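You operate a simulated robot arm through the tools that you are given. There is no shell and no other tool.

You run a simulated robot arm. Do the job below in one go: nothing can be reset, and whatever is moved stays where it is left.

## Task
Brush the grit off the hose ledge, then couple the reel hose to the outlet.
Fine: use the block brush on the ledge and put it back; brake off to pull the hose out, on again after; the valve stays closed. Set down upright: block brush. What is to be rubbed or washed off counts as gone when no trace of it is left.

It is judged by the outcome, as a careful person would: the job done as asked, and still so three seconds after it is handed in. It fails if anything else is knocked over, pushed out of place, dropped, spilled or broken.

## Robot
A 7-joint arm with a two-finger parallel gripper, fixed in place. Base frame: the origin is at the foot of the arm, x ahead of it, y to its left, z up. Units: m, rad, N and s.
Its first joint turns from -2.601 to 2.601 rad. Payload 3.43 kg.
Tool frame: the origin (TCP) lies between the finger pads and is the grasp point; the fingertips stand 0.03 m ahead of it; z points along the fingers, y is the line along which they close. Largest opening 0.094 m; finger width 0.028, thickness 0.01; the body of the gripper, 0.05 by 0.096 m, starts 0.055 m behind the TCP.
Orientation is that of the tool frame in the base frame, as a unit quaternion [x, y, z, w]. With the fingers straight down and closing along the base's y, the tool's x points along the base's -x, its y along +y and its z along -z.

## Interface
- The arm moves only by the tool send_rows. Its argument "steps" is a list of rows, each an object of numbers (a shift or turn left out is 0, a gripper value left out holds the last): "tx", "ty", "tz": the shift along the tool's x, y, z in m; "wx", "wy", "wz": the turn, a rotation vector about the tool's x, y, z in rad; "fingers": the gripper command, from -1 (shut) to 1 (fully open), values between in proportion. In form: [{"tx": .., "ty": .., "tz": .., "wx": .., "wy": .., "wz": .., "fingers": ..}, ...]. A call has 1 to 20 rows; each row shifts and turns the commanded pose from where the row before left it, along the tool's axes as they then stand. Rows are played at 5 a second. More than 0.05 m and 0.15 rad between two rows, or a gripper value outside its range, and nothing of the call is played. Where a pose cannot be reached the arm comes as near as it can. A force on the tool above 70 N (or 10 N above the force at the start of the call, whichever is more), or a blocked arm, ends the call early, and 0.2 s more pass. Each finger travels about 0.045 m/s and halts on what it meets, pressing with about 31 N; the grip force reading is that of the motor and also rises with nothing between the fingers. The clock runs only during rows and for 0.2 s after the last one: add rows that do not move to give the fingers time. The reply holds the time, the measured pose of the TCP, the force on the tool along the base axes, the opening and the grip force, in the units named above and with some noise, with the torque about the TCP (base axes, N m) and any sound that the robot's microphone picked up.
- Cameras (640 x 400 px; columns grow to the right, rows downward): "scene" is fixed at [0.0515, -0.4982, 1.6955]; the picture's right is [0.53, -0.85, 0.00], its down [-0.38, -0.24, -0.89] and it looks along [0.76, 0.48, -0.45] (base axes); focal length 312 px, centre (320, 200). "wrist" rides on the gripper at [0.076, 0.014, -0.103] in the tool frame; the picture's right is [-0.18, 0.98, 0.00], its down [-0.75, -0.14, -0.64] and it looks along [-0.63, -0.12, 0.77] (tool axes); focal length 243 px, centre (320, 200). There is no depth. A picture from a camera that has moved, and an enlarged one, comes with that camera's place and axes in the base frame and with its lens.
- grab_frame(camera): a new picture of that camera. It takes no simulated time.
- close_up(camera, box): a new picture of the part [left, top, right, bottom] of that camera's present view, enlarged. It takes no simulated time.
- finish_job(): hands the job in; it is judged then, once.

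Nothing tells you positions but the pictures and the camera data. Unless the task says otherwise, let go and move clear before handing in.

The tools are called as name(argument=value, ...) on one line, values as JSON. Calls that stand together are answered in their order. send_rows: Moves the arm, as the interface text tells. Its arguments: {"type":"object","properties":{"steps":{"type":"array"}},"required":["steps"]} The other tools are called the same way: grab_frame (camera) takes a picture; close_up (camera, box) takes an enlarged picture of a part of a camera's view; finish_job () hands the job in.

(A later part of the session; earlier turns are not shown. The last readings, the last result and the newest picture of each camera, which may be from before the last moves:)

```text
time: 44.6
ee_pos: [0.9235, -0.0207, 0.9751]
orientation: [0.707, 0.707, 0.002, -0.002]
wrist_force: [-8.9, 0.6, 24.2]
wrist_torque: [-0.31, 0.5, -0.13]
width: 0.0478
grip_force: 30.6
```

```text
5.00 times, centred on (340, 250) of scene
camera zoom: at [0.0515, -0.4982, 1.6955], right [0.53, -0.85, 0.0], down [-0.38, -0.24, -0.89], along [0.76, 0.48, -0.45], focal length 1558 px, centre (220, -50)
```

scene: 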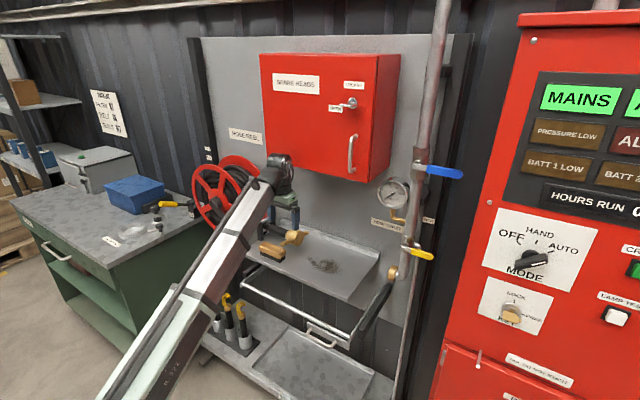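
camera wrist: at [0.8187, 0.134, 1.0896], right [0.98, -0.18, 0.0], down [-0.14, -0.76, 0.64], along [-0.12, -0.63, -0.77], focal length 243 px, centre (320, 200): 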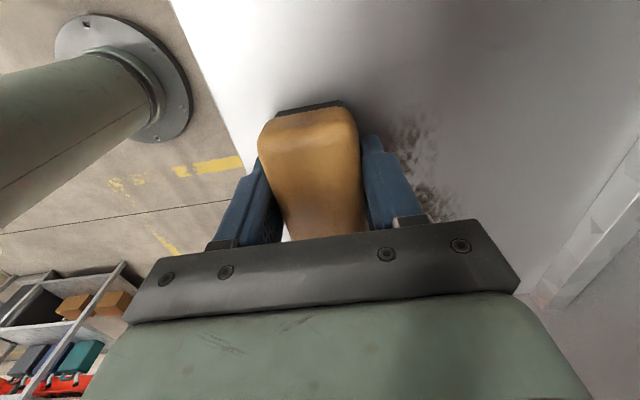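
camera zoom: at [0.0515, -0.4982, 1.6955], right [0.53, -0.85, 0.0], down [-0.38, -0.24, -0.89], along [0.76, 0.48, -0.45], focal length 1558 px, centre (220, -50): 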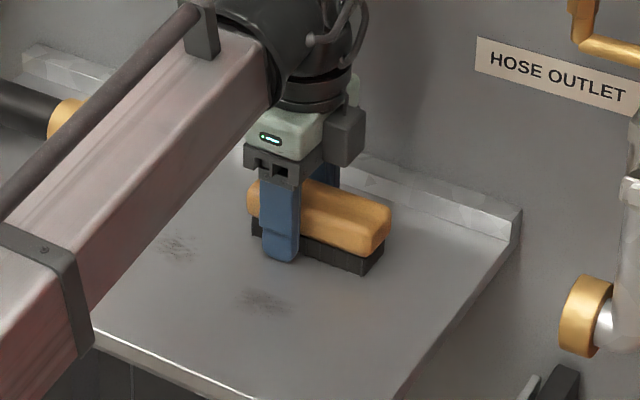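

The ledge is a bit higher than I first took it (z≈0.945), so the remaining patch lies nearer the front, at x≈0.83–0.855. I'll start the next stroke further forward.

send_rows(steps=[{"tz": -0.006}, {"ty": -0.03}, {"ty": -0.03}, {"ty": -0.03}, {"ty": -0.035}, {"tz": 0.0035}, {"tz": 0.001}, {"tz": 0.0007}, {}, {}])

close_up(camera="wrist", box=[240, 0, 560, 240])

close_up(camera="scene", box=[290, 210, 390, 290])

```text
time: 46.8
ee_pos: [0.7971, -0.0223, 0.975]
orientation: [0.707, 0.708, 0.002, -0.002]
wrist_force: [-0.8, -0.5, 7.6]
wrist_torque: [-0.08, -0.14, 0.0]
width: 0.0482
grip_force: 30.6
```

```text
1.67 times, centred on (400, 120) of wrist
camera zoom: at [0.8128, 0.0536, 1.0789], right [0.98, -0.18, 0.0], down [-0.14, -0.76, 0.64], along [-0.12, -0.63, -0.77], focal length 404 px, centre (187, 333)
```

zoom: 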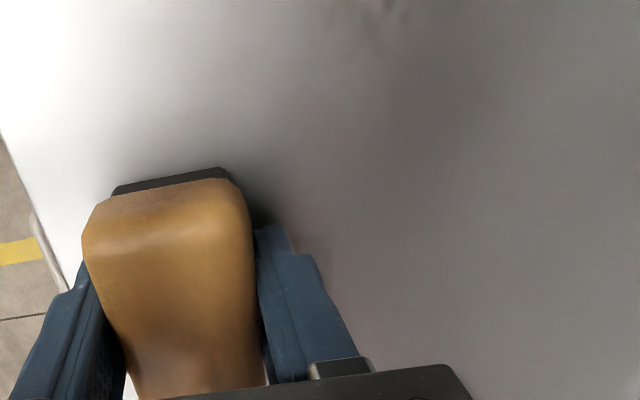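

```text
5.00 times, centred on (340, 250) of scene
camera zoom: at [0.0515, -0.4982, 1.6955], right [0.53, -0.85, 0.0], down [-0.38, -0.24, -0.89], along [0.76, 0.48, -0.45], focal length 1558 px, centre (220, -50)
```

zoom: 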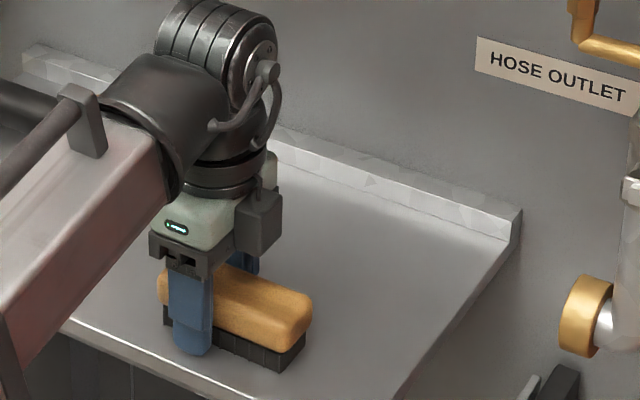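

Contact is light, so I'll press a bit more and push forward through x≈0.88.

send_rows(steps=[{"tz": 0.0006}, {"ty": 0.015}, {"ty": 0.015}, {"ty": 0.015, "tz": 0.0001}, {"ty": 0.015, "tz": 0.0001}, {"ty": 0.015, "tz": 0.0001}, {"ty": 0.015, "tz": 0.0001}, {"ty": 0.015, "tz": 0.0001}, {"ty": 0.015}, {}])

close_up(camera="scene", box=[290, 210, 390, 290])

```text
time: 49.0
ee_pos: [0.9171, -0.0225, 0.9754]
orientation: [0.708, 0.707, 0.001, -0.002]
wrist_force: [-14.1, 0.8, 36.0]
wrist_torque: [-0.4, 0.54, -0.14]
width: 0.0477
grip_force: 31.0
```

```text
5.00 times, centred on (340, 250) of scene
camera zoom: at [0.0515, -0.4982, 1.6955], right [0.53, -0.85, 0.0], down [-0.38, -0.24, -0.89], along [0.76, 0.48, -0.45], focal length 1558 px, centre (220, -50)
```

zoom: 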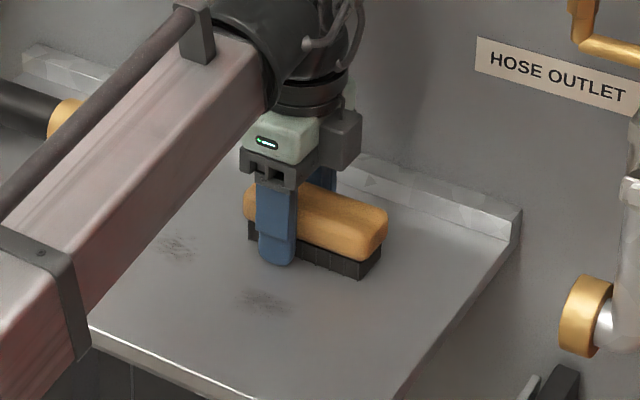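

The patch stays although it passes under the middle of the brush, so I'll try strokes along y, where the brush's end passes over it. First I'll lift and move to the left start.

send_rows(steps=[{"tz": -0.01}, {"ty": -0.035, "tx": 0.03}, {"ty": -0.035, "tx": 0.03}, {"tx": 0.03}, {"tx": 0.015}, {}, {}])

grab_frame(camera="wrist")

close_up(camera="scene", box=[290, 210, 390, 290])

```text
time: 50.6
ee_pos: [0.8492, 0.0822, 0.9836]
orientation: [0.707, 0.707, 0.001, -0.002]
wrist_force: [0.3, -0.5, -1.7]
wrist_torque: [0.01, -0.03, 0.01]
width: 0.0481
grip_force: 30.8
```

```text
taken
camera wrist: at [0.864, 0.1589, 1.0881], right [0.98, -0.18, 0.0], down [-0.14, -0.76, 0.64], along [-0.12, -0.63, -0.77], focal length 243 px, centre (320, 200)
```

wrist: 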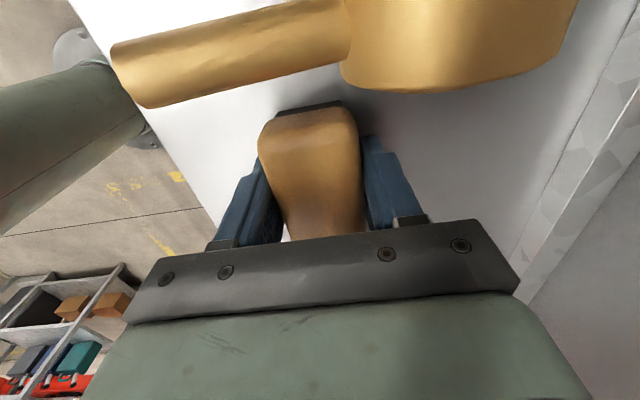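

```text
5.00 times, centred on (340, 250) of scene
camera zoom: at [0.0515, -0.4982, 1.6955], right [0.53, -0.85, 0.0], down [-0.38, -0.24, -0.89], along [0.76, 0.48, -0.45], focal length 1558 px, centre (220, -50)
```

zoom: 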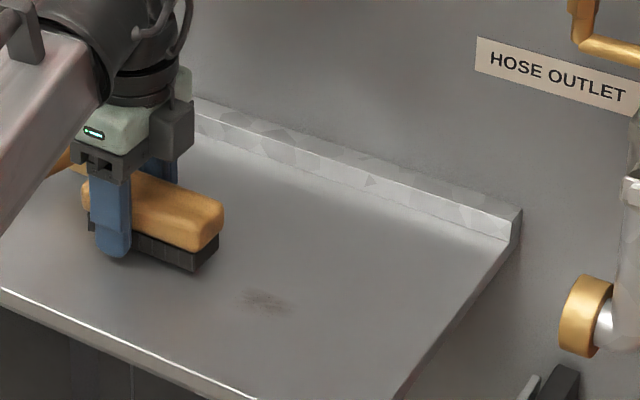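

send_rows(steps=[{"ty": -0.01}, {"tz": 0.005}, {"tz": 0.0015}, {"tz": 0.001}, {"tz": 0.0008}, {}, {}])

```text
time: 52.2
ee_pos: [0.8388, 0.0817, 0.976]
orientation: [0.707, 0.707, 0.002, -0.002]
wrist_force: [-0.6, 0.3, -0.9]
wrist_torque: [0.05, -0.03, -0.01]
width: 0.0481
grip_force: 31.3
```

send_rows(steps=[{"tz": 0.001}, {"tz": 0.0007}, {}, {}])

```text
time: 53.2
ee_pos: [0.8382, 0.0815, 0.9755]
orientation: [0.707, 0.707, 0.001, -0.002]
wrist_force: [1.8, 1.5, 18.6]
wrist_torque: [-0.22, 0.34, -0.08]
width: 0.048
grip_force: 30.9
```

Contact is about 19 N. I'll sweep along -y slowly, keeping the height level.

send_rows(steps=[{"tx": -0.015}, {"tx": -0.015, "tz": -0.0001}, {"tx": -0.015, "tz": -0.0001}, {"tx": -0.015, "tz": -0.0001}, {"tx": -0.015, "tz": -0.0001}, {}])

close_up(camera="scene", box=[290, 210, 390, 290])

```text
time: 54.6
ee_pos: [0.8374, 0.0082, 0.9749]
orientation: [0.707, 0.707, 0.002, -0.002]
wrist_force: [-0.2, 11.8, 19.5]
wrist_torque: [0.1, -0.06, -0.02]
width: 0.0478
grip_force: 31.1
```

```text
5.00 times, centred on (340, 250) of scene
camera zoom: at [0.0515, -0.4982, 1.6955], right [0.53, -0.85, 0.0], down [-0.38, -0.24, -0.89], along [0.76, 0.48, -0.45], focal length 1558 px, centre (220, -50)
```

zoom: 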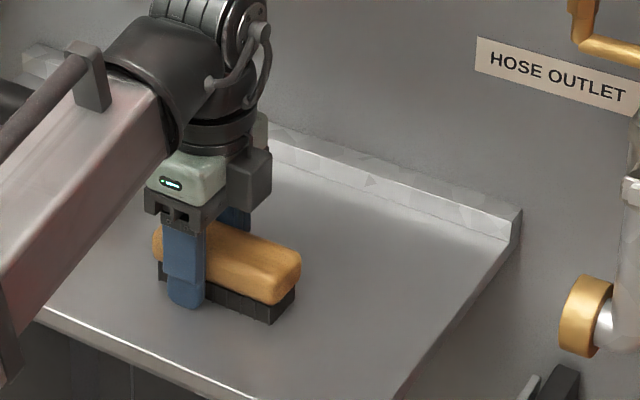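

The sweep runs smoothly at about 20 N, so I'll carry on along -y.

send_rows(steps=[{"tx": -0.015, "tz": -0.0001}, {"tx": -0.015}, {"tx": -0.015, "tz": -0.0001}, {"tx": -0.015}, {"tx": -0.015, "tz": -0.0001}, {"tx": -0.015}, {}])

close_up(camera="scene", box=[290, 210, 390, 290])

grab_frame(camera="wrist")

```text
time: 56.2
ee_pos: [0.837, -0.0814, 0.9746]
orientation: [0.706, 0.708, 0.002, -0.002]
wrist_force: [0.9, 17.9, 33.0]
wrist_torque: [0.05, 0.36, -0.3]
width: 0.048
grip_force: 31.2
```

```text
5.00 times, centred on (340, 250) of scene
camera zoom: at [0.0515, -0.4982, 1.6955], right [0.53, -0.85, 0.0], down [-0.38, -0.24, -0.89], along [0.76, 0.48, -0.45], focal length 1558 px, centre (220, -50)
```

zoom: 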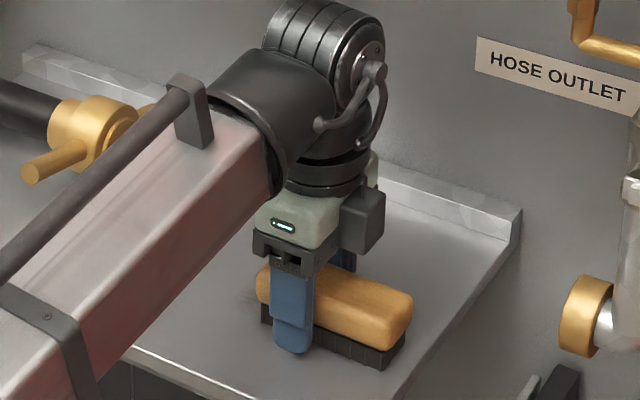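

```text
taken
camera wrist: at [0.8523, -0.0053, 1.0789], right [0.98, -0.18, 0.0], down [-0.14, -0.76, 0.64], along [-0.12, -0.63, -0.77], focal length 243 px, centre (320, 200)
```

wrist: 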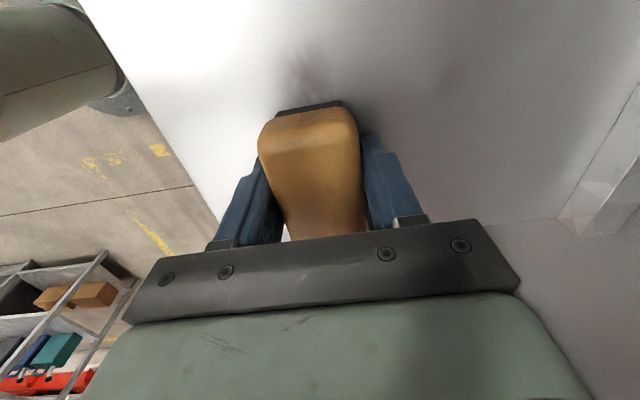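

I'll lift and move the brush aside to see the patches clearly.

send_rows(steps=[{"tz": -0.02}, {"tz": -0.02}, {"tx": 0.01, "ty": -0.04}, {"ty": -0.04}, {}, {}])

close_up(camera="scene", box=[290, 210, 390, 290])

grab_frame(camera="wrist")

```text
time: 57.6
ee_pos: [0.7584, -0.0737, 1.0127]
orientation: [0.707, 0.708, 0.001, -0.002]
wrist_force: [0.2, -1.2, -1.3]
wrist_torque: [0.01, 0.05, -0.01]
width: 0.0482
grip_force: 30.8
```

```text
5.00 times, centred on (340, 250) of scene
camera zoom: at [0.0515, -0.4982, 1.6955], right [0.53, -0.85, 0.0], down [-0.38, -0.24, -0.89], along [0.76, 0.48, -0.45], focal length 1558 px, centre (220, -50)
```

zoom: 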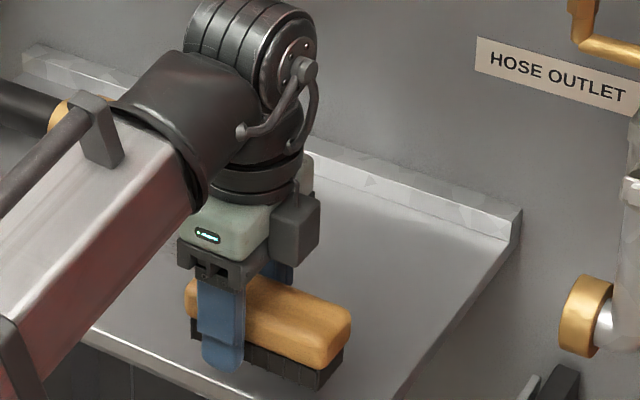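

```text
taken
camera wrist: at [0.7735, 0.0036, 1.1174], right [0.98, -0.18, 0.0], down [-0.14, -0.76, 0.64], along [-0.12, -0.63, -0.77], focal length 243 px, centre (320, 200)
```

wrist: 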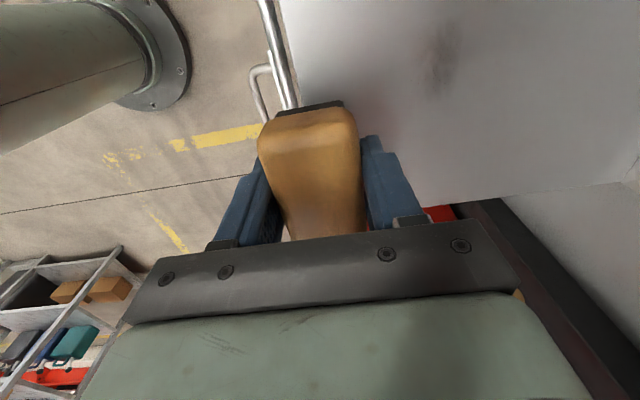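

The remaining spot is at (0.842, -0.037), the densest core of the grit, and probably just needs more rubbing. I'll go back over it with repeated short y-strokes.

send_rows(steps=[{"ty": 0.042, "tx": 0.015}, {"ty": 0.042, "tx": 0.015}, {"tz": 0.02}, {"tz": 0.015}, {"tz": 0.002}, {"tz": 0.001}, {}, {}])

```text
time: 59.4
ee_pos: [0.8425, -0.0436, 0.9768]
orientation: [0.708, 0.707, 0.002, -0.001]
wrist_force: [-0.1, 0.6, -0.6]
wrist_torque: [0.01, -0.01, 0.0]
width: 0.0479
grip_force: 30.6
```

send_rows(steps=[{"tz": 0.0012}, {"tz": 0.0006}, {}, {}])

```text
time: 60.4
ee_pos: [0.8421, -0.0422, 0.9755]
orientation: [0.707, 0.707, 0.002, -0.002]
wrist_force: [2.4, -0.6, 9.3]
wrist_torque: [-0.14, 0.04, 0.04]
width: 0.0481
grip_force: 31.4
```

send_rows(steps=[{"tz": 0.0005}, {"tx": 0.02, "tz": 0.0001}, {"tx": 0.02, "tz": 0.0001}, {"tx": 0.02, "tz": 0.0001}, {}, {"tx": -0.02, "tz": -0.0001}, {"tx": -0.02, "tz": -0.0001}, {"tx": -0.02, "tz": -0.0001}, {}, {"tx": 0.02, "tz": 0.0001}, {"tx": 0.02, "tz": 0.0001}, {"tx": 0.02, "tz": 0.0001}, {}, {"tx": -0.02, "tz": -0.0001}, {"tx": -0.02, "tz": -0.0001}, {"tx": -0.02, "tz": -0.0001}, {}])

```text
time: 64.0
ee_pos: [0.8424, -0.0418, 0.9757]
orientation: [0.706, 0.708, 0.002, -0.002]
wrist_force: [-1.1, 21.0, 34.4]
wrist_torque: [0.19, 0.22, -0.3]
width: 0.0479
grip_force: 31.3
```

Strokes in both directions ran without trouble. I'll lift and move aside to check.

send_rows(steps=[{"tz": -0.02}, {"tz": -0.02}, {"tx": -0.03, "ty": -0.04}, {"ty": -0.04}, {}, {}])

grab_frame(camera="wrist")

close_up(camera="wrist", box=[340, 0, 640, 190])

```text
time: 65.4
ee_pos: [0.7624, -0.0736, 1.0141]
orientation: [0.707, 0.707, 0.001, -0.003]
wrist_force: [-0.1, 1.0, -0.6]
wrist_torque: [0.01, 0.0, -0.03]
width: 0.0482
grip_force: 31.3
```

```text
taken
camera wrist: at [0.7775, 0.0033, 1.1167], right [0.98, -0.18, 0.0], down [-0.14, -0.76, 0.64], along [-0.12, -0.63, -0.77], focal length 243 px, centre (320, 200)
```

wrist: 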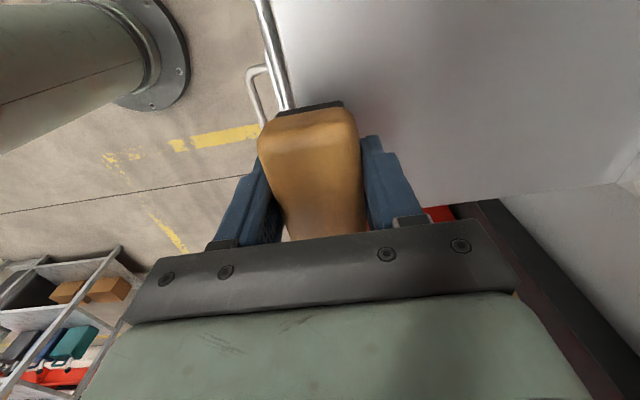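

```text
2.11 times, centred on (490, 95) of wrist
camera zoom: at [0.7775, 0.0033, 1.1167], right [0.98, -0.18, 0.0], down [-0.14, -0.76, 0.64], along [-0.12, -0.63, -0.77], focal length 511 px, centre (-38, 421)
```

zoom: 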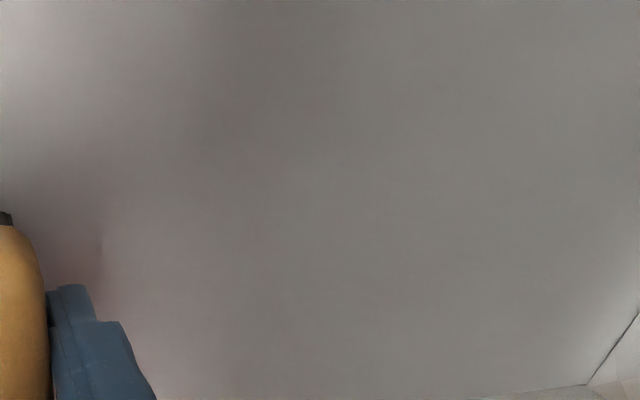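

The core patch is gone. Now I'll check the left patch near (0.86, 0.06).

send_rows(steps=[{"tx": 0.03, "tz": -0.02}, {"tx": 0.04}, {"tx": 0.04}, {}, {}])

grab_frame(camera="wrist")

close_up(camera="wrist", box=[300, 0, 640, 220])

close_up(camera="scene", box=[290, 210, 390, 290])

```text
time: 66.6
ee_pos: [0.7614, 0.0363, 1.0332]
orientation: [0.707, 0.707, 0.001, -0.003]
wrist_force: [-0.2, 0.0, -1.7]
wrist_torque: [0.04, 0.0, -0.01]
width: 0.0478
grip_force: 31.2
```

```text
taken
camera wrist: at [0.7768, 0.1133, 1.1376], right [0.98, -0.18, 0.0], down [-0.14, -0.76, 0.64], along [-0.12, -0.63, -0.77], focal length 243 px, centre (320, 200)
```

wrist: 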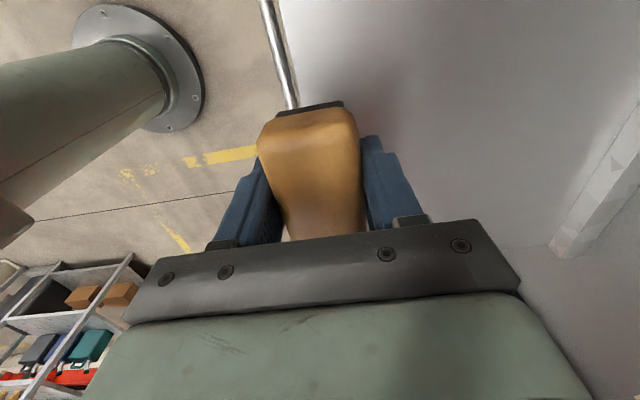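

```text
1.82 times, centred on (470, 110) of wrist
camera zoom: at [0.7768, 0.1133, 1.1376], right [0.98, -0.18, 0.0], down [-0.14, -0.76, 0.64], along [-0.12, -0.63, -0.77], focal length 441 px, centre (47, 364)
```

zoom: 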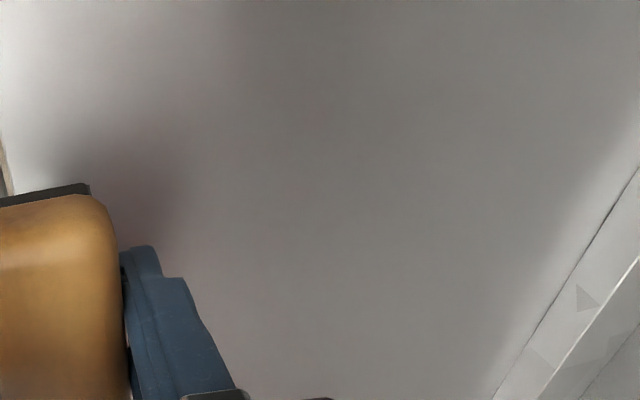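

```text
5.00 times, centred on (340, 250) of scene
camera zoom: at [0.0515, -0.4982, 1.6955], right [0.53, -0.85, 0.0], down [-0.38, -0.24, -0.89], along [0.76, 0.48, -0.45], focal length 1558 px, centre (220, -50)
```

zoom: 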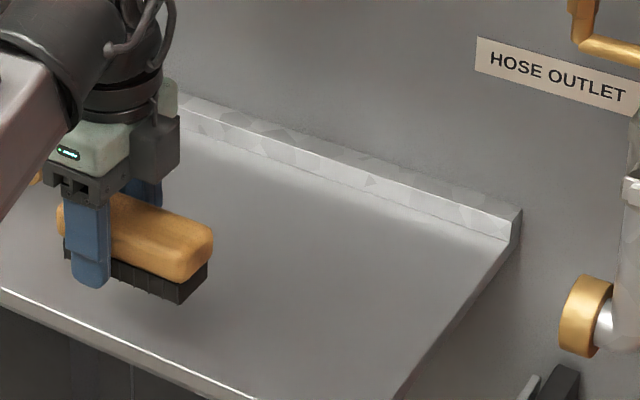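

The ledge looks clean. I'll carry the brush back by the same path to its place, passing in front of the lug.

send_rows(steps=[{"tx": 0.04, "ty": -0.005}, {"tx": 0.04}, {"tx": 0.04}, {"tx": 0.03}, {"tx": 0.019}, {"tz": 0.025}, {"tz": 0.02}, {"tz": 0.006}, {}, {}])

close_up(camera="scene", box=[290, 210, 390, 290])

close_up(camera="scene", box=[240, 190, 320, 270])

grab_frame(camera="wrist")

```text
time: 68.8
ee_pos: [0.757, 0.2062, 0.9838]
orientation: [0.707, 0.707, 0.002, -0.002]
wrist_force: [-0.2, 0.8, -1.5]
wrist_torque: [0.04, 0.0, 0.01]
width: 0.048
grip_force: 30.8
```

```text
5.00 times, centred on (340, 250) of scene
camera zoom: at [0.0515, -0.4982, 1.6955], right [0.53, -0.85, 0.0], down [-0.38, -0.24, -0.89], along [0.76, 0.48, -0.45], focal length 1558 px, centre (220, -50)
```

zoom: 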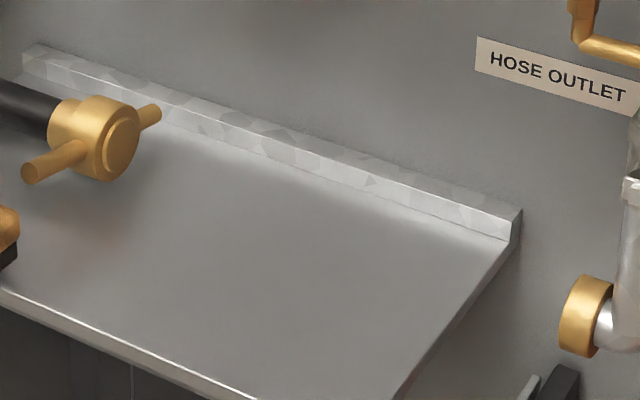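

```text
5.00 times, centred on (280, 230) of scene
camera zoom: at [0.0515, -0.4982, 1.6955], right [0.53, -0.85, 0.0], down [-0.38, -0.24, -0.89], along [0.76, 0.48, -0.45], focal length 1558 px, centre (520, 50)
```

zoom: 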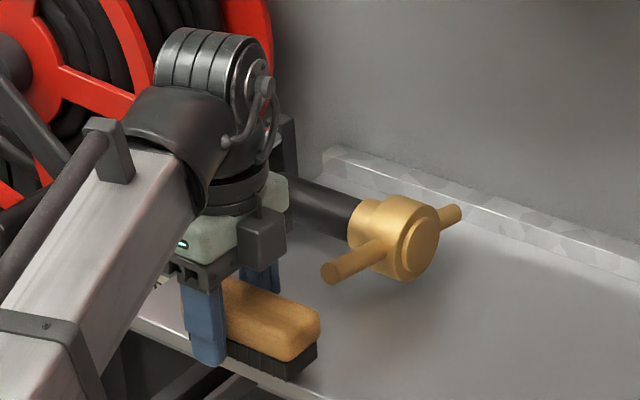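

```text
taken
camera wrist: at [0.7723, 0.2822, 1.0882], right [0.98, -0.18, 0.0], down [-0.14, -0.76, 0.64], along [-0.12, -0.63, -0.77], focal length 243 px, centre (320, 200)
```

wrist: 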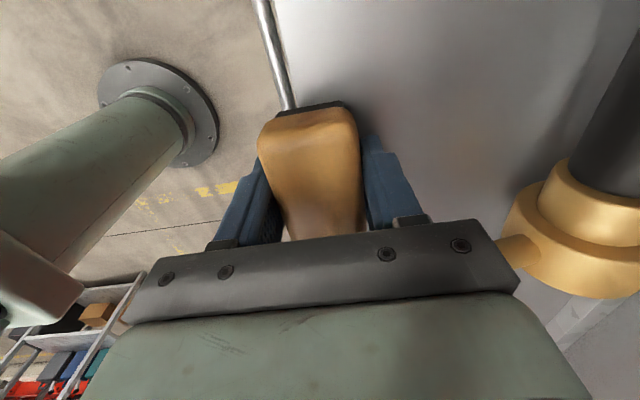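

The ledge looks clean in the fixed camera; I'll zoom in further to look for traces before setting down the brush.

close_up(camera="scene", box=[300, 235, 350, 280])

send_rows(steps=[{"tz": 0.004}, {}, {}])

```text
8.89 times, centred on (325, 258) of scene
camera zoom: at [0.0515, -0.4982, 1.6955], right [0.53, -0.85, 0.0], down [-0.38, -0.24, -0.89], along [0.76, 0.48, -0.45], focal length 2770 px, centre (276, -311)
```

zoom: 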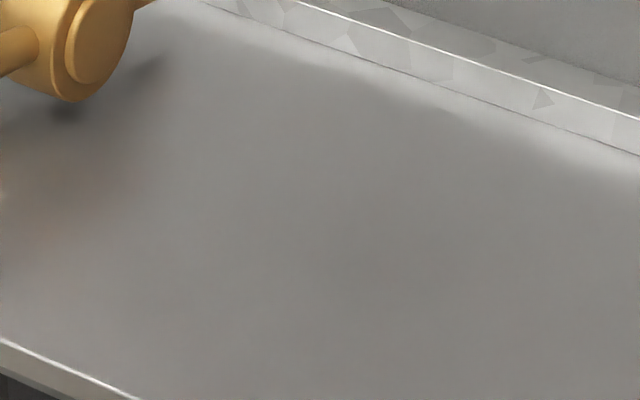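

```text
time: 69.6
ee_pos: [0.757, 0.2064, 0.9808]
orientation: [0.707, 0.707, 0.001, -0.003]
wrist_force: [-1.1, -1.2, -1.0]
wrist_torque: [0.02, 0.0, 0.01]
width: 0.048
grip_force: 30.7
```

The ledge is clean. I'll slide the brush back to x≈0.794 under the lug and lower it onto the ledge.

send_rows(steps=[{"tz": 0.001, "ty": 0.012}, {"ty": 0.013}, {"ty": 0.012}, {"tz": 0.002}, {"tz": 0.001}, {}, {}])

```text
time: 71.2
ee_pos: [0.794, 0.2053, 0.9771]
orientation: [0.707, 0.707, 0.002, -0.001]
wrist_force: [0.0, 0.6, -1.4]
wrist_torque: [0.03, -0.02, 0.0]
width: 0.048
grip_force: 31.2
```

send_rows(steps=[{"tz": 0.001}, {"tz": 0.0005}, {}, {}])

close_up(camera="scene", box=[250, 200, 330, 280])

```text
time: 72.2
ee_pos: [0.7933, 0.2047, 0.9754]
orientation: [0.707, 0.707, 0.002, -0.002]
wrist_force: [0.6, 0.3, 4.2]
wrist_torque: [-0.05, -0.19, 0.05]
width: 0.048
grip_force: 30.9
```

```text
5.00 times, centred on (290, 240) of scene
camera zoom: at [0.0515, -0.4982, 1.6955], right [0.53, -0.85, 0.0], down [-0.38, -0.24, -0.89], along [0.76, 0.48, -0.45], focal length 1558 px, centre (470, 0)
```

zoom: 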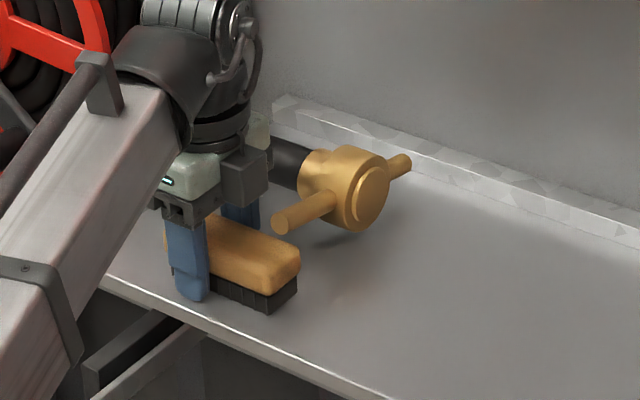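

The brush is resting at its original place. I'll open and rise straight up.

send_rows(steps=[{"fingers": 1}, {"fingers": 1}, {"fingers": 1}, {"fingers": 1}, {"fingers": 1}, {"fingers": 1}, {"tz": -0.02}, {"tz": -0.03}, {"tz": -0.04}, {"tz": -0.02}, {}])

close_up(camera="scene", box=[250, 200, 330, 280])

grab_frame(camera="wrist")

```text
time: 74.6
ee_pos: [0.794, 0.2052, 1.0842]
orientation: [0.707, 0.707, 0.001, -0.002]
wrist_force: [0.5, 0.0, 0.1]
wrist_torque: [0.0, -0.01, 0.01]
width: 0.094
grip_force: 0.1
```

```text
5.00 times, centred on (290, 240) of scene
camera zoom: at [0.0515, -0.4982, 1.6955], right [0.53, -0.85, 0.0], down [-0.38, -0.24, -0.89], along [0.76, 0.48, -0.45], focal length 1558 px, centre (470, 0)
```

zoom: 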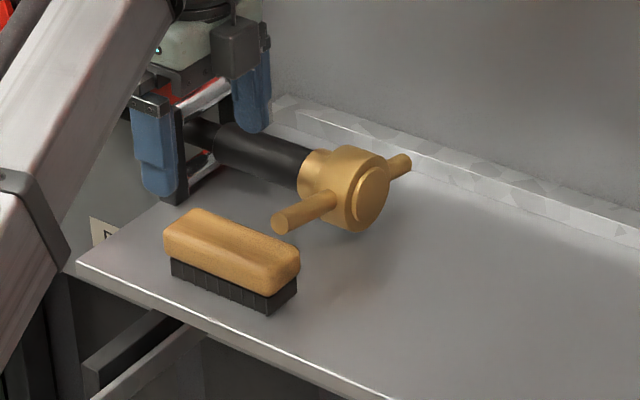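

```text
taken
camera wrist: at [0.8092, 0.2821, 1.1886], right [0.98, -0.18, 0.0], down [-0.14, -0.76, 0.64], along [-0.12, -0.63, -0.77], focal length 243 px, centre (320, 200)
```

wrist: 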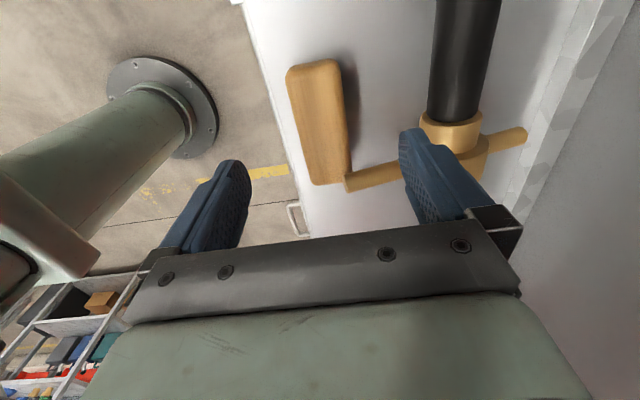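

The brush stands upright in its place. Next is the brake: I'll retreat toward the base, turn the gripper back, and move left to measure the lever.

send_rows(steps=[{"ty": -0.04}, {"ty": -0.04}, {"ty": -0.04}, {"ty": -0.04}, {"ty": -0.03}, {"wz": -0.1428, "tz": -0.02}, {"wz": -0.1428, "tz": -0.02}, {"wz": -0.1428, "tz": -0.02}, {"wz": -0.1428, "tz": -0.02}, {"wz": -0.1428, "tz": -0.02}, {"wz": -0.1428, "tz": -0.02}, {"wz": -0.1428}, {"wz": -0.1428}, {"wz": -0.1428}, {"wz": -0.1428}, {"wz": -0.1428}, {}, {}])

grab_frame(camera="wrist")

```text
time: 78.4
ee_pos: [0.6495, 0.2218, 1.1073]
orientation: [0.0, 1.0, 0.004, 0.003]
wrist_force: [-0.7, 0.0, -0.2]
wrist_torque: [0.0, 0.02, -0.01]
width: 0.094
grip_force: 0.1
out of reach, approached as far as the arm can: row 6, 7, 8, 9, 10, 11, 12
```

```text
taken
camera wrist: at [0.5738, 0.2368, 1.2103], right [0.18, 0.98, 0.01], down [0.75, -0.15, 0.65], along [0.64, -0.11, -0.76], focal length 243 px, centre (320, 200)
```

wrist: 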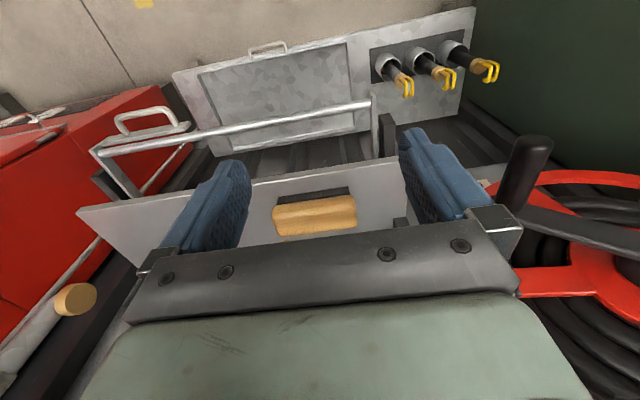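

At this radius the arm can't go higher with the tool pointing down. I'll look at the reel from the fixed camera to locate the crank handle before moving left.

close_up(camera="scene", box=[140, 130, 300, 260])

grab_frame(camera="scene")

```text
3.08 times, centred on (220, 195) of scene
camera zoom: at [0.0515, -0.4982, 1.6955], right [0.53, -0.85, 0.0], down [-0.38, -0.24, -0.89], along [0.76, 0.48, -0.45], focal length 959 px, centre (628, 215)
```

zoom: 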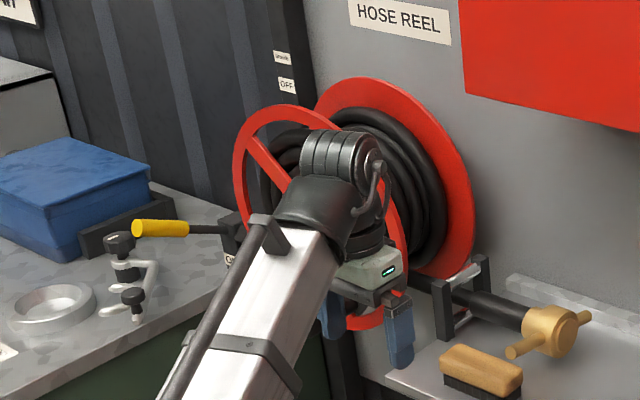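

```text
taken
```

scene: 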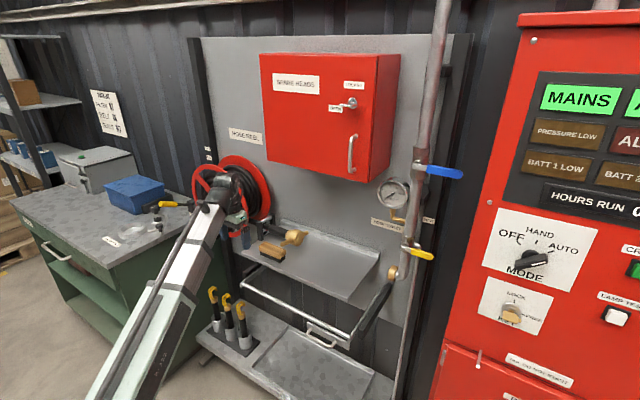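

The crank knob sticks out to about (0.685, 0.377, 1.04), so I'll pass in front of it at x≤0.57 and move left to view the brake lever.

send_rows(steps=[{"tx": 0.03}, {"tx": 0.03}, {"tx": 0.025}, {"ty": 0.03}, {"ty": 0.04}, {"ty": 0.04}, {"ty": 0.04}, {"ty": 0.04}, {"ty": 0.04}, {"ty": 0.03}, {}, {}])

grab_frame(camera="wrist")

close_up(camera="scene", box=[140, 130, 300, 260])

```text
time: 81.0
ee_pos: [0.5789, 0.4885, 1.0768]
orientation: [0.0, 1.0, 0.003, 0.0]
wrist_force: [0.3, -0.2, 1.2]
wrist_torque: [-0.02, 0.0, 0.0]
width: 0.0941
grip_force: 0.1
out of reach, approached as far as the arm can: row 1, 2, 3
```

```text
taken
camera wrist: at [0.5031, 0.5026, 1.1812], right [0.18, 0.98, 0.01], down [0.75, -0.14, 0.64], along [0.63, -0.11, -0.77], focal length 243 px, centre (320, 200)
```

wrist: 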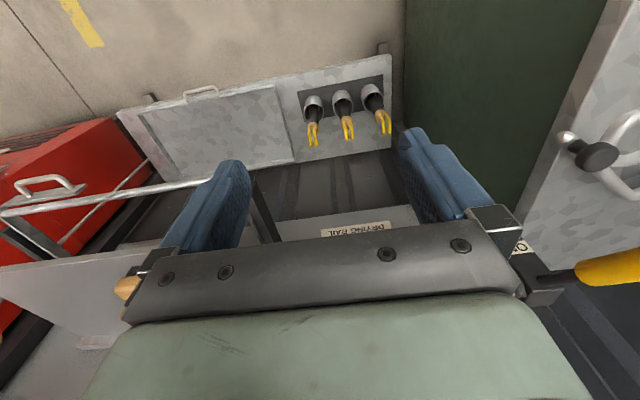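

```text
3.08 times, centred on (220, 195) of scene
camera zoom: at [0.0515, -0.4982, 1.6955], right [0.53, -0.85, 0.0], down [-0.38, -0.24, -0.89], along [0.76, 0.48, -0.45], focal length 959 px, centre (628, 215)
```

zoom: 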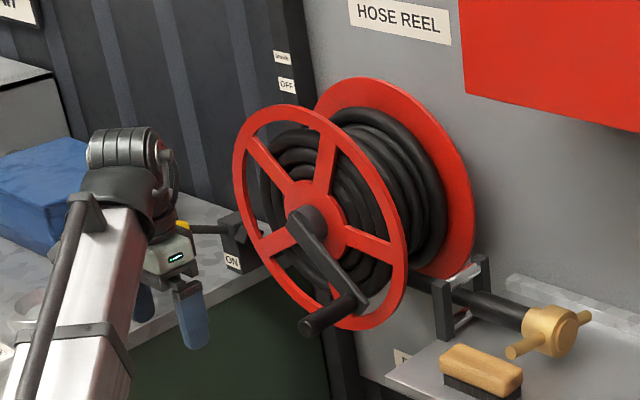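

The lever runs from a pivot near (0.86, 0.743, 0.995) to its yellow end at about (0.711, 0.743, 1.061). It's beyond the tool-down reach, so I'll pitch the tool outward 45° with a slight yaw and approach it from the front.

send_rows(steps=[{"wz": -0.131, "ty": 0.03}, {"wz": -0.131, "ty": 0.03}, {"wy": -0.131}, {"wy": -0.131}, {"wy": -0.131}, {"wy": -0.131}, {"wy": -0.131}, {"wy": -0.131}, {}, {}])

grab_frame(camera="wrist")

grab_frame(camera="scene")

```text
time: 83.2
ee_pos: [0.5755, 0.5489, 1.0782]
orientation: [-0.12, 0.916, 0.053, 0.38]
wrist_force: [-0.1, -0.1, -0.4]
wrist_torque: [0.03, 0.03, -0.03]
width: 0.0941
grip_force: 0.1
```

```text
taken
camera wrist: at [0.4503, 0.5302, 1.0976], right [-0.13, 0.98, 0.14], down [0.11, -0.12, 0.99], along [0.99, 0.14, -0.09], focal length 243 px, centre (320, 200)
```

wrist: 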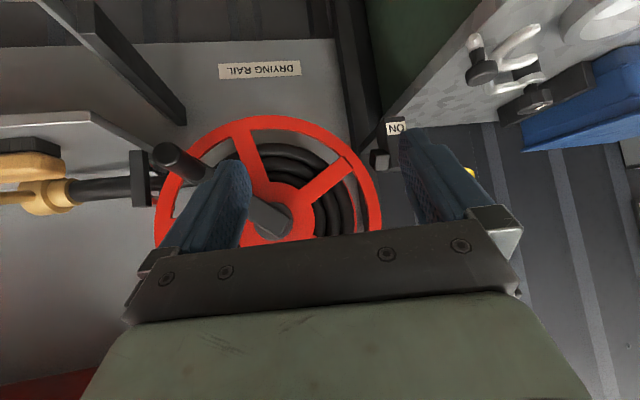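

```text
taken
```

scene: 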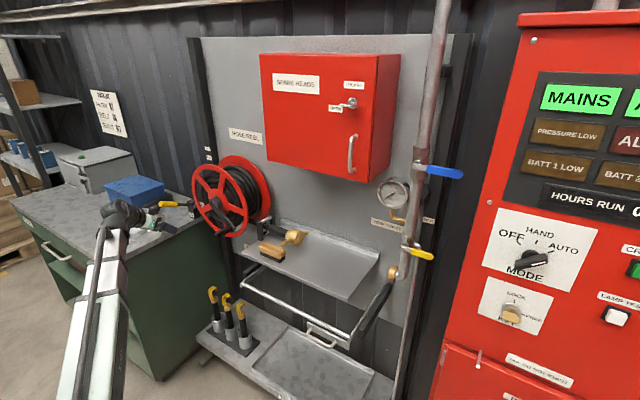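

Good view of the reel and brake block. I'll move to a pre-grasp pose in front of the lever's end.

send_rows(steps=[{"tx": -0.0257, "ty": 0.0287, "tz": 0.0109}, {"tx": -0.0257, "ty": 0.0287, "tz": 0.0109}, {"tx": -0.0257, "ty": 0.0287, "tz": 0.0109}, {"tx": -0.0257, "ty": 0.0287, "tz": 0.0109}, {"tx": -0.0257, "ty": 0.0287, "tz": 0.0109}, {}, {}])

grab_frame(camera="wrist")

close_up(camera="scene", box=[120, 150, 240, 250])

```text
time: 84.8
ee_pos: [0.6649, 0.7192, 1.1317]
orientation: [-0.121, 0.916, 0.054, 0.38]
wrist_force: [-0.9, 0.0, 0.1]
wrist_torque: [0.0, -0.01, 0.01]
width: 0.0939
grip_force: 0.1
```

```text
taken
camera wrist: at [0.539, 0.7012, 1.1513], right [-0.13, 0.98, 0.14], down [0.11, -0.12, 0.99], along [0.99, 0.14, -0.09], focal length 243 px, centre (320, 200)
```

wrist: 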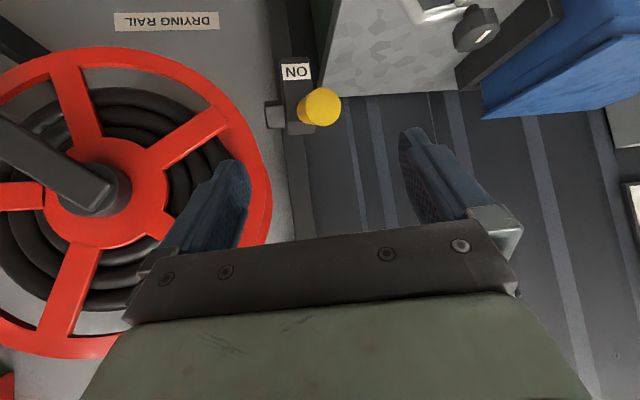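

```text
4.00 times, centred on (180, 200) of scene
camera zoom: at [0.0515, -0.4982, 1.6955], right [0.53, -0.85, 0.0], down [-0.38, -0.24, -0.89], along [0.76, 0.48, -0.45], focal length 1246 px, centre (880, 200)
```

zoom: 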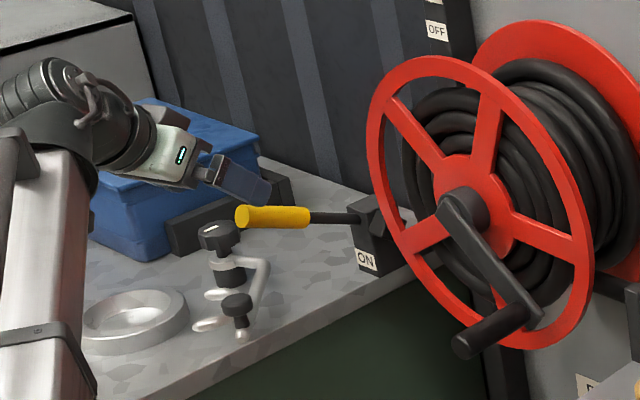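

The lever end cap is at (0.710, 0.737, 1.065), right on my approach line. I'll advance along the tool axis with the fingers straddling the grip.

send_rows(steps=[{"tz": 0.03}, {"tz": 0.03}, {"tz": 0.03}, {"tz": 0.025}, {}])

grab_frame(camera="wrist")

close_up(camera="scene", box=[120, 150, 240, 250])

```text
time: 86.0
ee_pos: [0.7419, 0.7398, 1.0518]
orientation: [-0.12, 0.916, 0.053, 0.379]
wrist_force: [-1.1, -0.3, 2.7]
wrist_torque: [0.0, 0.11, -0.05]
width: 0.094
grip_force: 0.1
```

```text
taken
camera wrist: at [0.6163, 0.7233, 1.0712], right [-0.13, 0.98, 0.14], down [0.11, -0.12, 0.99], along [0.99, 0.14, -0.09], focal length 243 px, centre (320, 200)
```

wrist: 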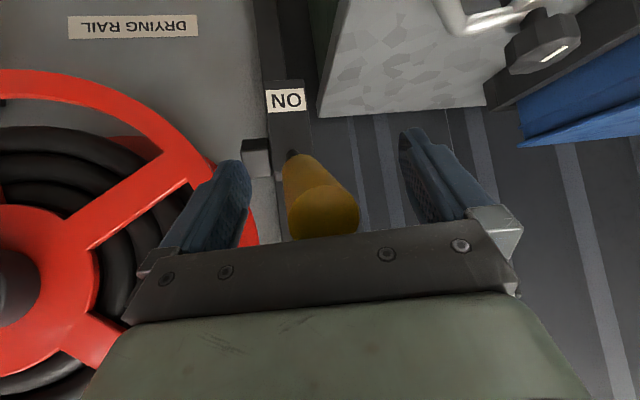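

```text
4.00 times, centred on (180, 200) of scene
camera zoom: at [0.0515, -0.4982, 1.6955], right [0.53, -0.85, 0.0], down [-0.38, -0.24, -0.89], along [0.76, 0.48, -0.45], focal length 1246 px, centre (880, 200)
```

zoom: 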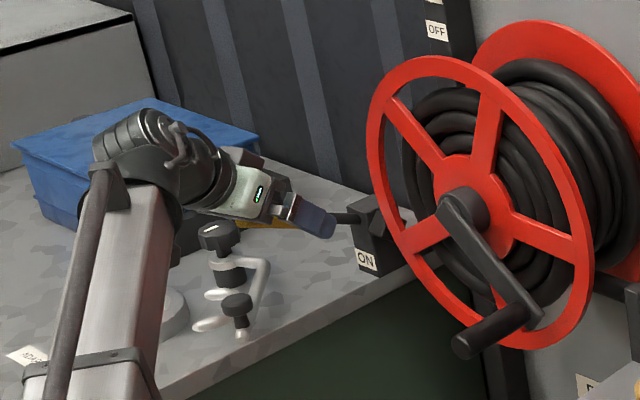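

The lever sits between the fingers. I'll back off a few millimetres and close on it.

send_rows(steps=[{"tz": -0.006}, {"fingers": -1}, {"fingers": -1}, {"fingers": -1}, {"fingers": -1}, {"fingers": -1}, {"fingers": -1}, {"fingers": -1}])

grab_frame(camera="wrist")

```text
time: 87.8
ee_pos: [0.7385, 0.7372, 1.0554]
orientation: [-0.118, 0.916, 0.05, 0.38]
wrist_force: [6.4, -26.2, -2.2]
wrist_torque: [-1.32, -0.32, -2.77]
width: 0.0434
grip_force: 45.0
```

```text
taken
camera wrist: at [0.6131, 0.7197, 1.0752], right [-0.12, 0.98, 0.13], down [0.11, -0.12, 0.99], along [0.99, 0.14, -0.1], focal length 243 px, centre (320, 200)
```

wrist: 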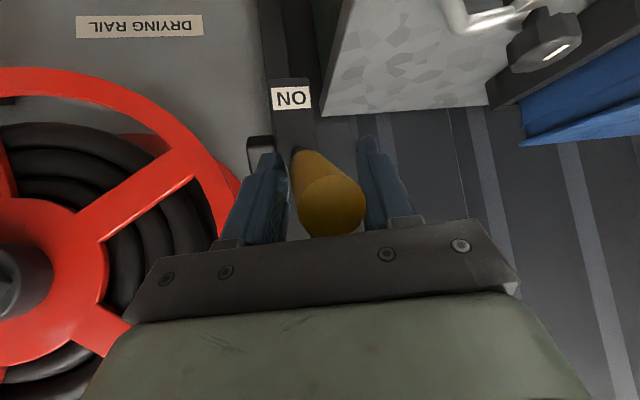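

The fingers are skewed against the lever because of the yaw. I'll open, align the yaw with the lever, centre, and close again.

send_rows(steps=[{"fingers": 0.6}, {"fingers": 0.6}, {"fingers": 0.6}, {"wx": 0.08, "wz": 0.08}, {"wx": 0.08, "wz": 0.08}, {}, {}])

grab_frame(camera="wrist")

```text
time: 89.4
ee_pos: [0.7377, 0.7412, 1.0553]
orientation: [-0.015, 0.924, 0.01, 0.382]
wrist_force: [-0.1, -0.2, 0.5]
wrist_torque: [-0.01, 0.02, 0.0]
width: 0.0755
grip_force: 0.0
```

```text
taken
camera wrist: at [0.6111, 0.751, 1.0745], right [0.1, 0.99, 0.14], down [0.08, -0.14, 0.99], along [0.99, -0.08, -0.1], focal length 243 px, centre (320, 200)
```

wrist: 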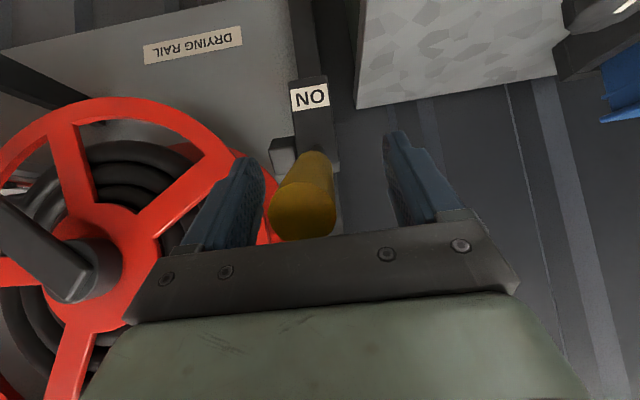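

send_rows(steps=[{"ty": -0.005}, {"fingers": -1}, {"fingers": -1}, {"fingers": -1}, {"fingers": -1}, {"fingers": -1}, {"fingers": -1}, {"fingers": -1}])

grab_frame(camera="wrist")

```text
time: 91.2
ee_pos: [0.7378, 0.7364, 1.0557]
orientation: [-0.015, 0.924, 0.009, 0.383]
wrist_force: [0.9, 11.8, 1.8]
wrist_torque: [-0.46, -0.06, -0.89]
width: 0.03
grip_force: 45.0
```

```text
taken
camera wrist: at [0.6112, 0.7465, 1.0743], right [0.09, 0.99, 0.14], down [0.08, -0.14, 0.99], along [0.99, -0.08, -0.1], focal length 243 px, centre (320, 200)
```

wrist: 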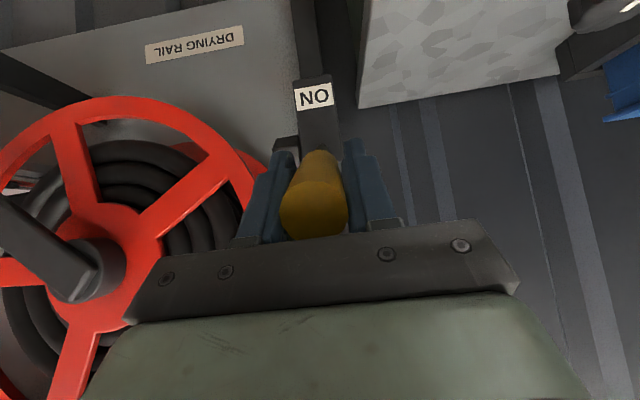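

I have a firm grip on the lever. I'll raise it along its arc in small steps, pitching the tool up, and watch the forces.

send_rows(steps=[{"tx": -0.0175, "tz": -0.0045, "wy": -0.06}, {"tx": -0.018, "tz": -0.0012, "wy": -0.06}, {"tx": -0.018, "tz": 0.0021, "wy": -0.06}, {}])

close_up(camera="scene", box=[120, 150, 240, 250])

grab_frame(camera="wrist")

```text
time: 92.2
ee_pos: [0.7713, 0.7356, 1.098]
orientation: [-0.015, 0.885, 0.011, 0.465]
wrist_force: [-0.8, -0.1, -0.6]
wrist_torque: [0.02, -0.04, -0.01]
width: 0.0001
grip_force: 33.4
```

```text
4.00 times, centred on (180, 200) of scene
camera zoom: at [0.0515, -0.4982, 1.6955], right [0.53, -0.85, 0.0], down [-0.38, -0.24, -0.89], along [0.76, 0.48, -0.45], focal length 1246 px, centre (880, 200)
```

zoom: 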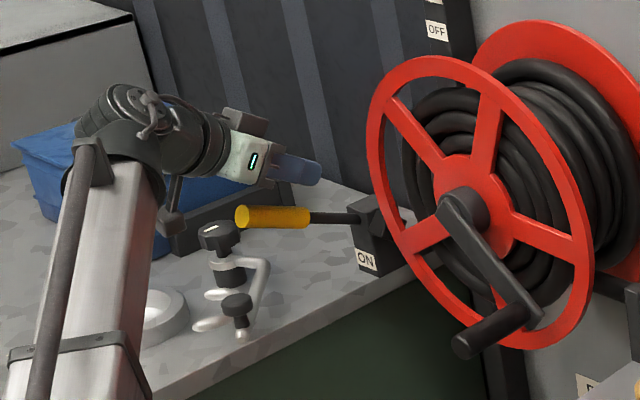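

```text
taken
camera wrist: at [0.6437, 0.7466, 1.0942], right [0.07, 0.99, 0.16], down [-0.1, -0.15, 0.98], along [0.99, -0.08, 0.08], focal length 243 px, centre (320, 200)
```

wrist: 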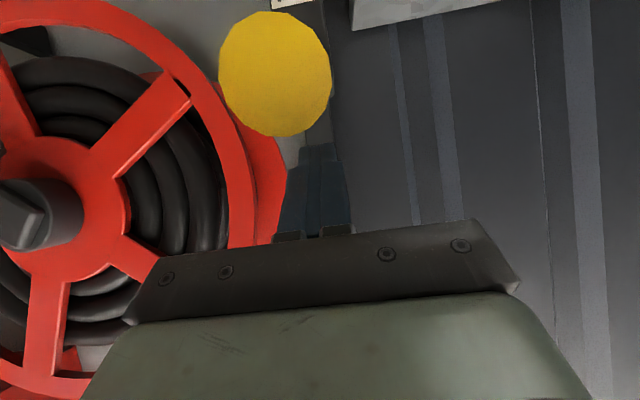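

The grip slipped off over the top of the lever, which didn't move. I'll push it up from underneath with closed fingers instead, so first I'll retreat above its end, flatten the pitch, and go below.

send_rows(steps=[{"tx": -0.0077, "tz": -0.0417}, {"tx": 0.0198, "tz": -0.0288}, {"tx": 0.0198, "tz": -0.0288}, {"tx": 0.0198, "tz": -0.0288}, {"wy": -0.083}, {"wy": -0.083}, {"tx": 0.0272, "tz": 0.0127}, {"tx": 0.0272, "tz": 0.0127}, {"tx": 0.0272, "tz": 0.0127}, {"tx": 0.0272, "tz": 0.0127}, {}, {}])

grab_frame(camera="wrist")

close_up(camera="scene", box=[120, 150, 240, 250])

```text
time: 94.8
ee_pos: [0.6359, 0.7309, 1.0081]
orientation: [-0.013, 0.844, 0.011, 0.537]
wrist_force: [1.4, 1.1, -1.0]
wrist_torque: [-0.01, -0.02, -0.05]
width: 0.0001
grip_force: 33.1
```

```text
taken
camera wrist: at [0.511, 0.742, 0.9835], right [0.04, 0.98, 0.17], down [-0.26, -0.16, 0.95], along [0.97, -0.08, 0.24], focal length 243 px, centre (320, 200)
```

wrist: 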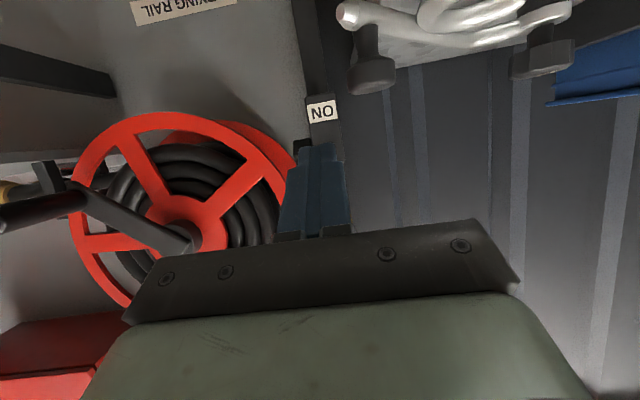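

```text
4.00 times, centred on (180, 200) of scene
camera zoom: at [0.0515, -0.4982, 1.6955], right [0.53, -0.85, 0.0], down [-0.38, -0.24, -0.89], along [0.76, 0.48, -0.45], focal length 1246 px, centre (880, 200)
```

zoom: 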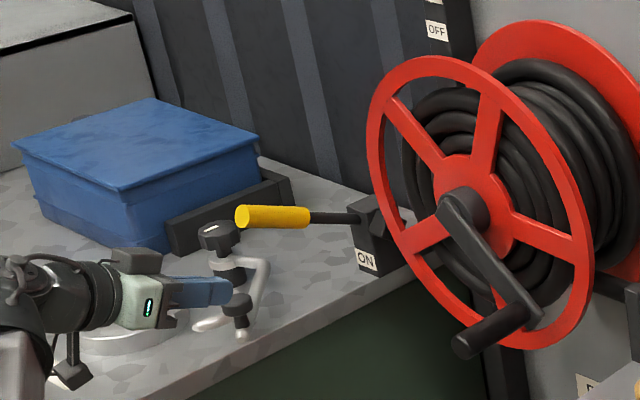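

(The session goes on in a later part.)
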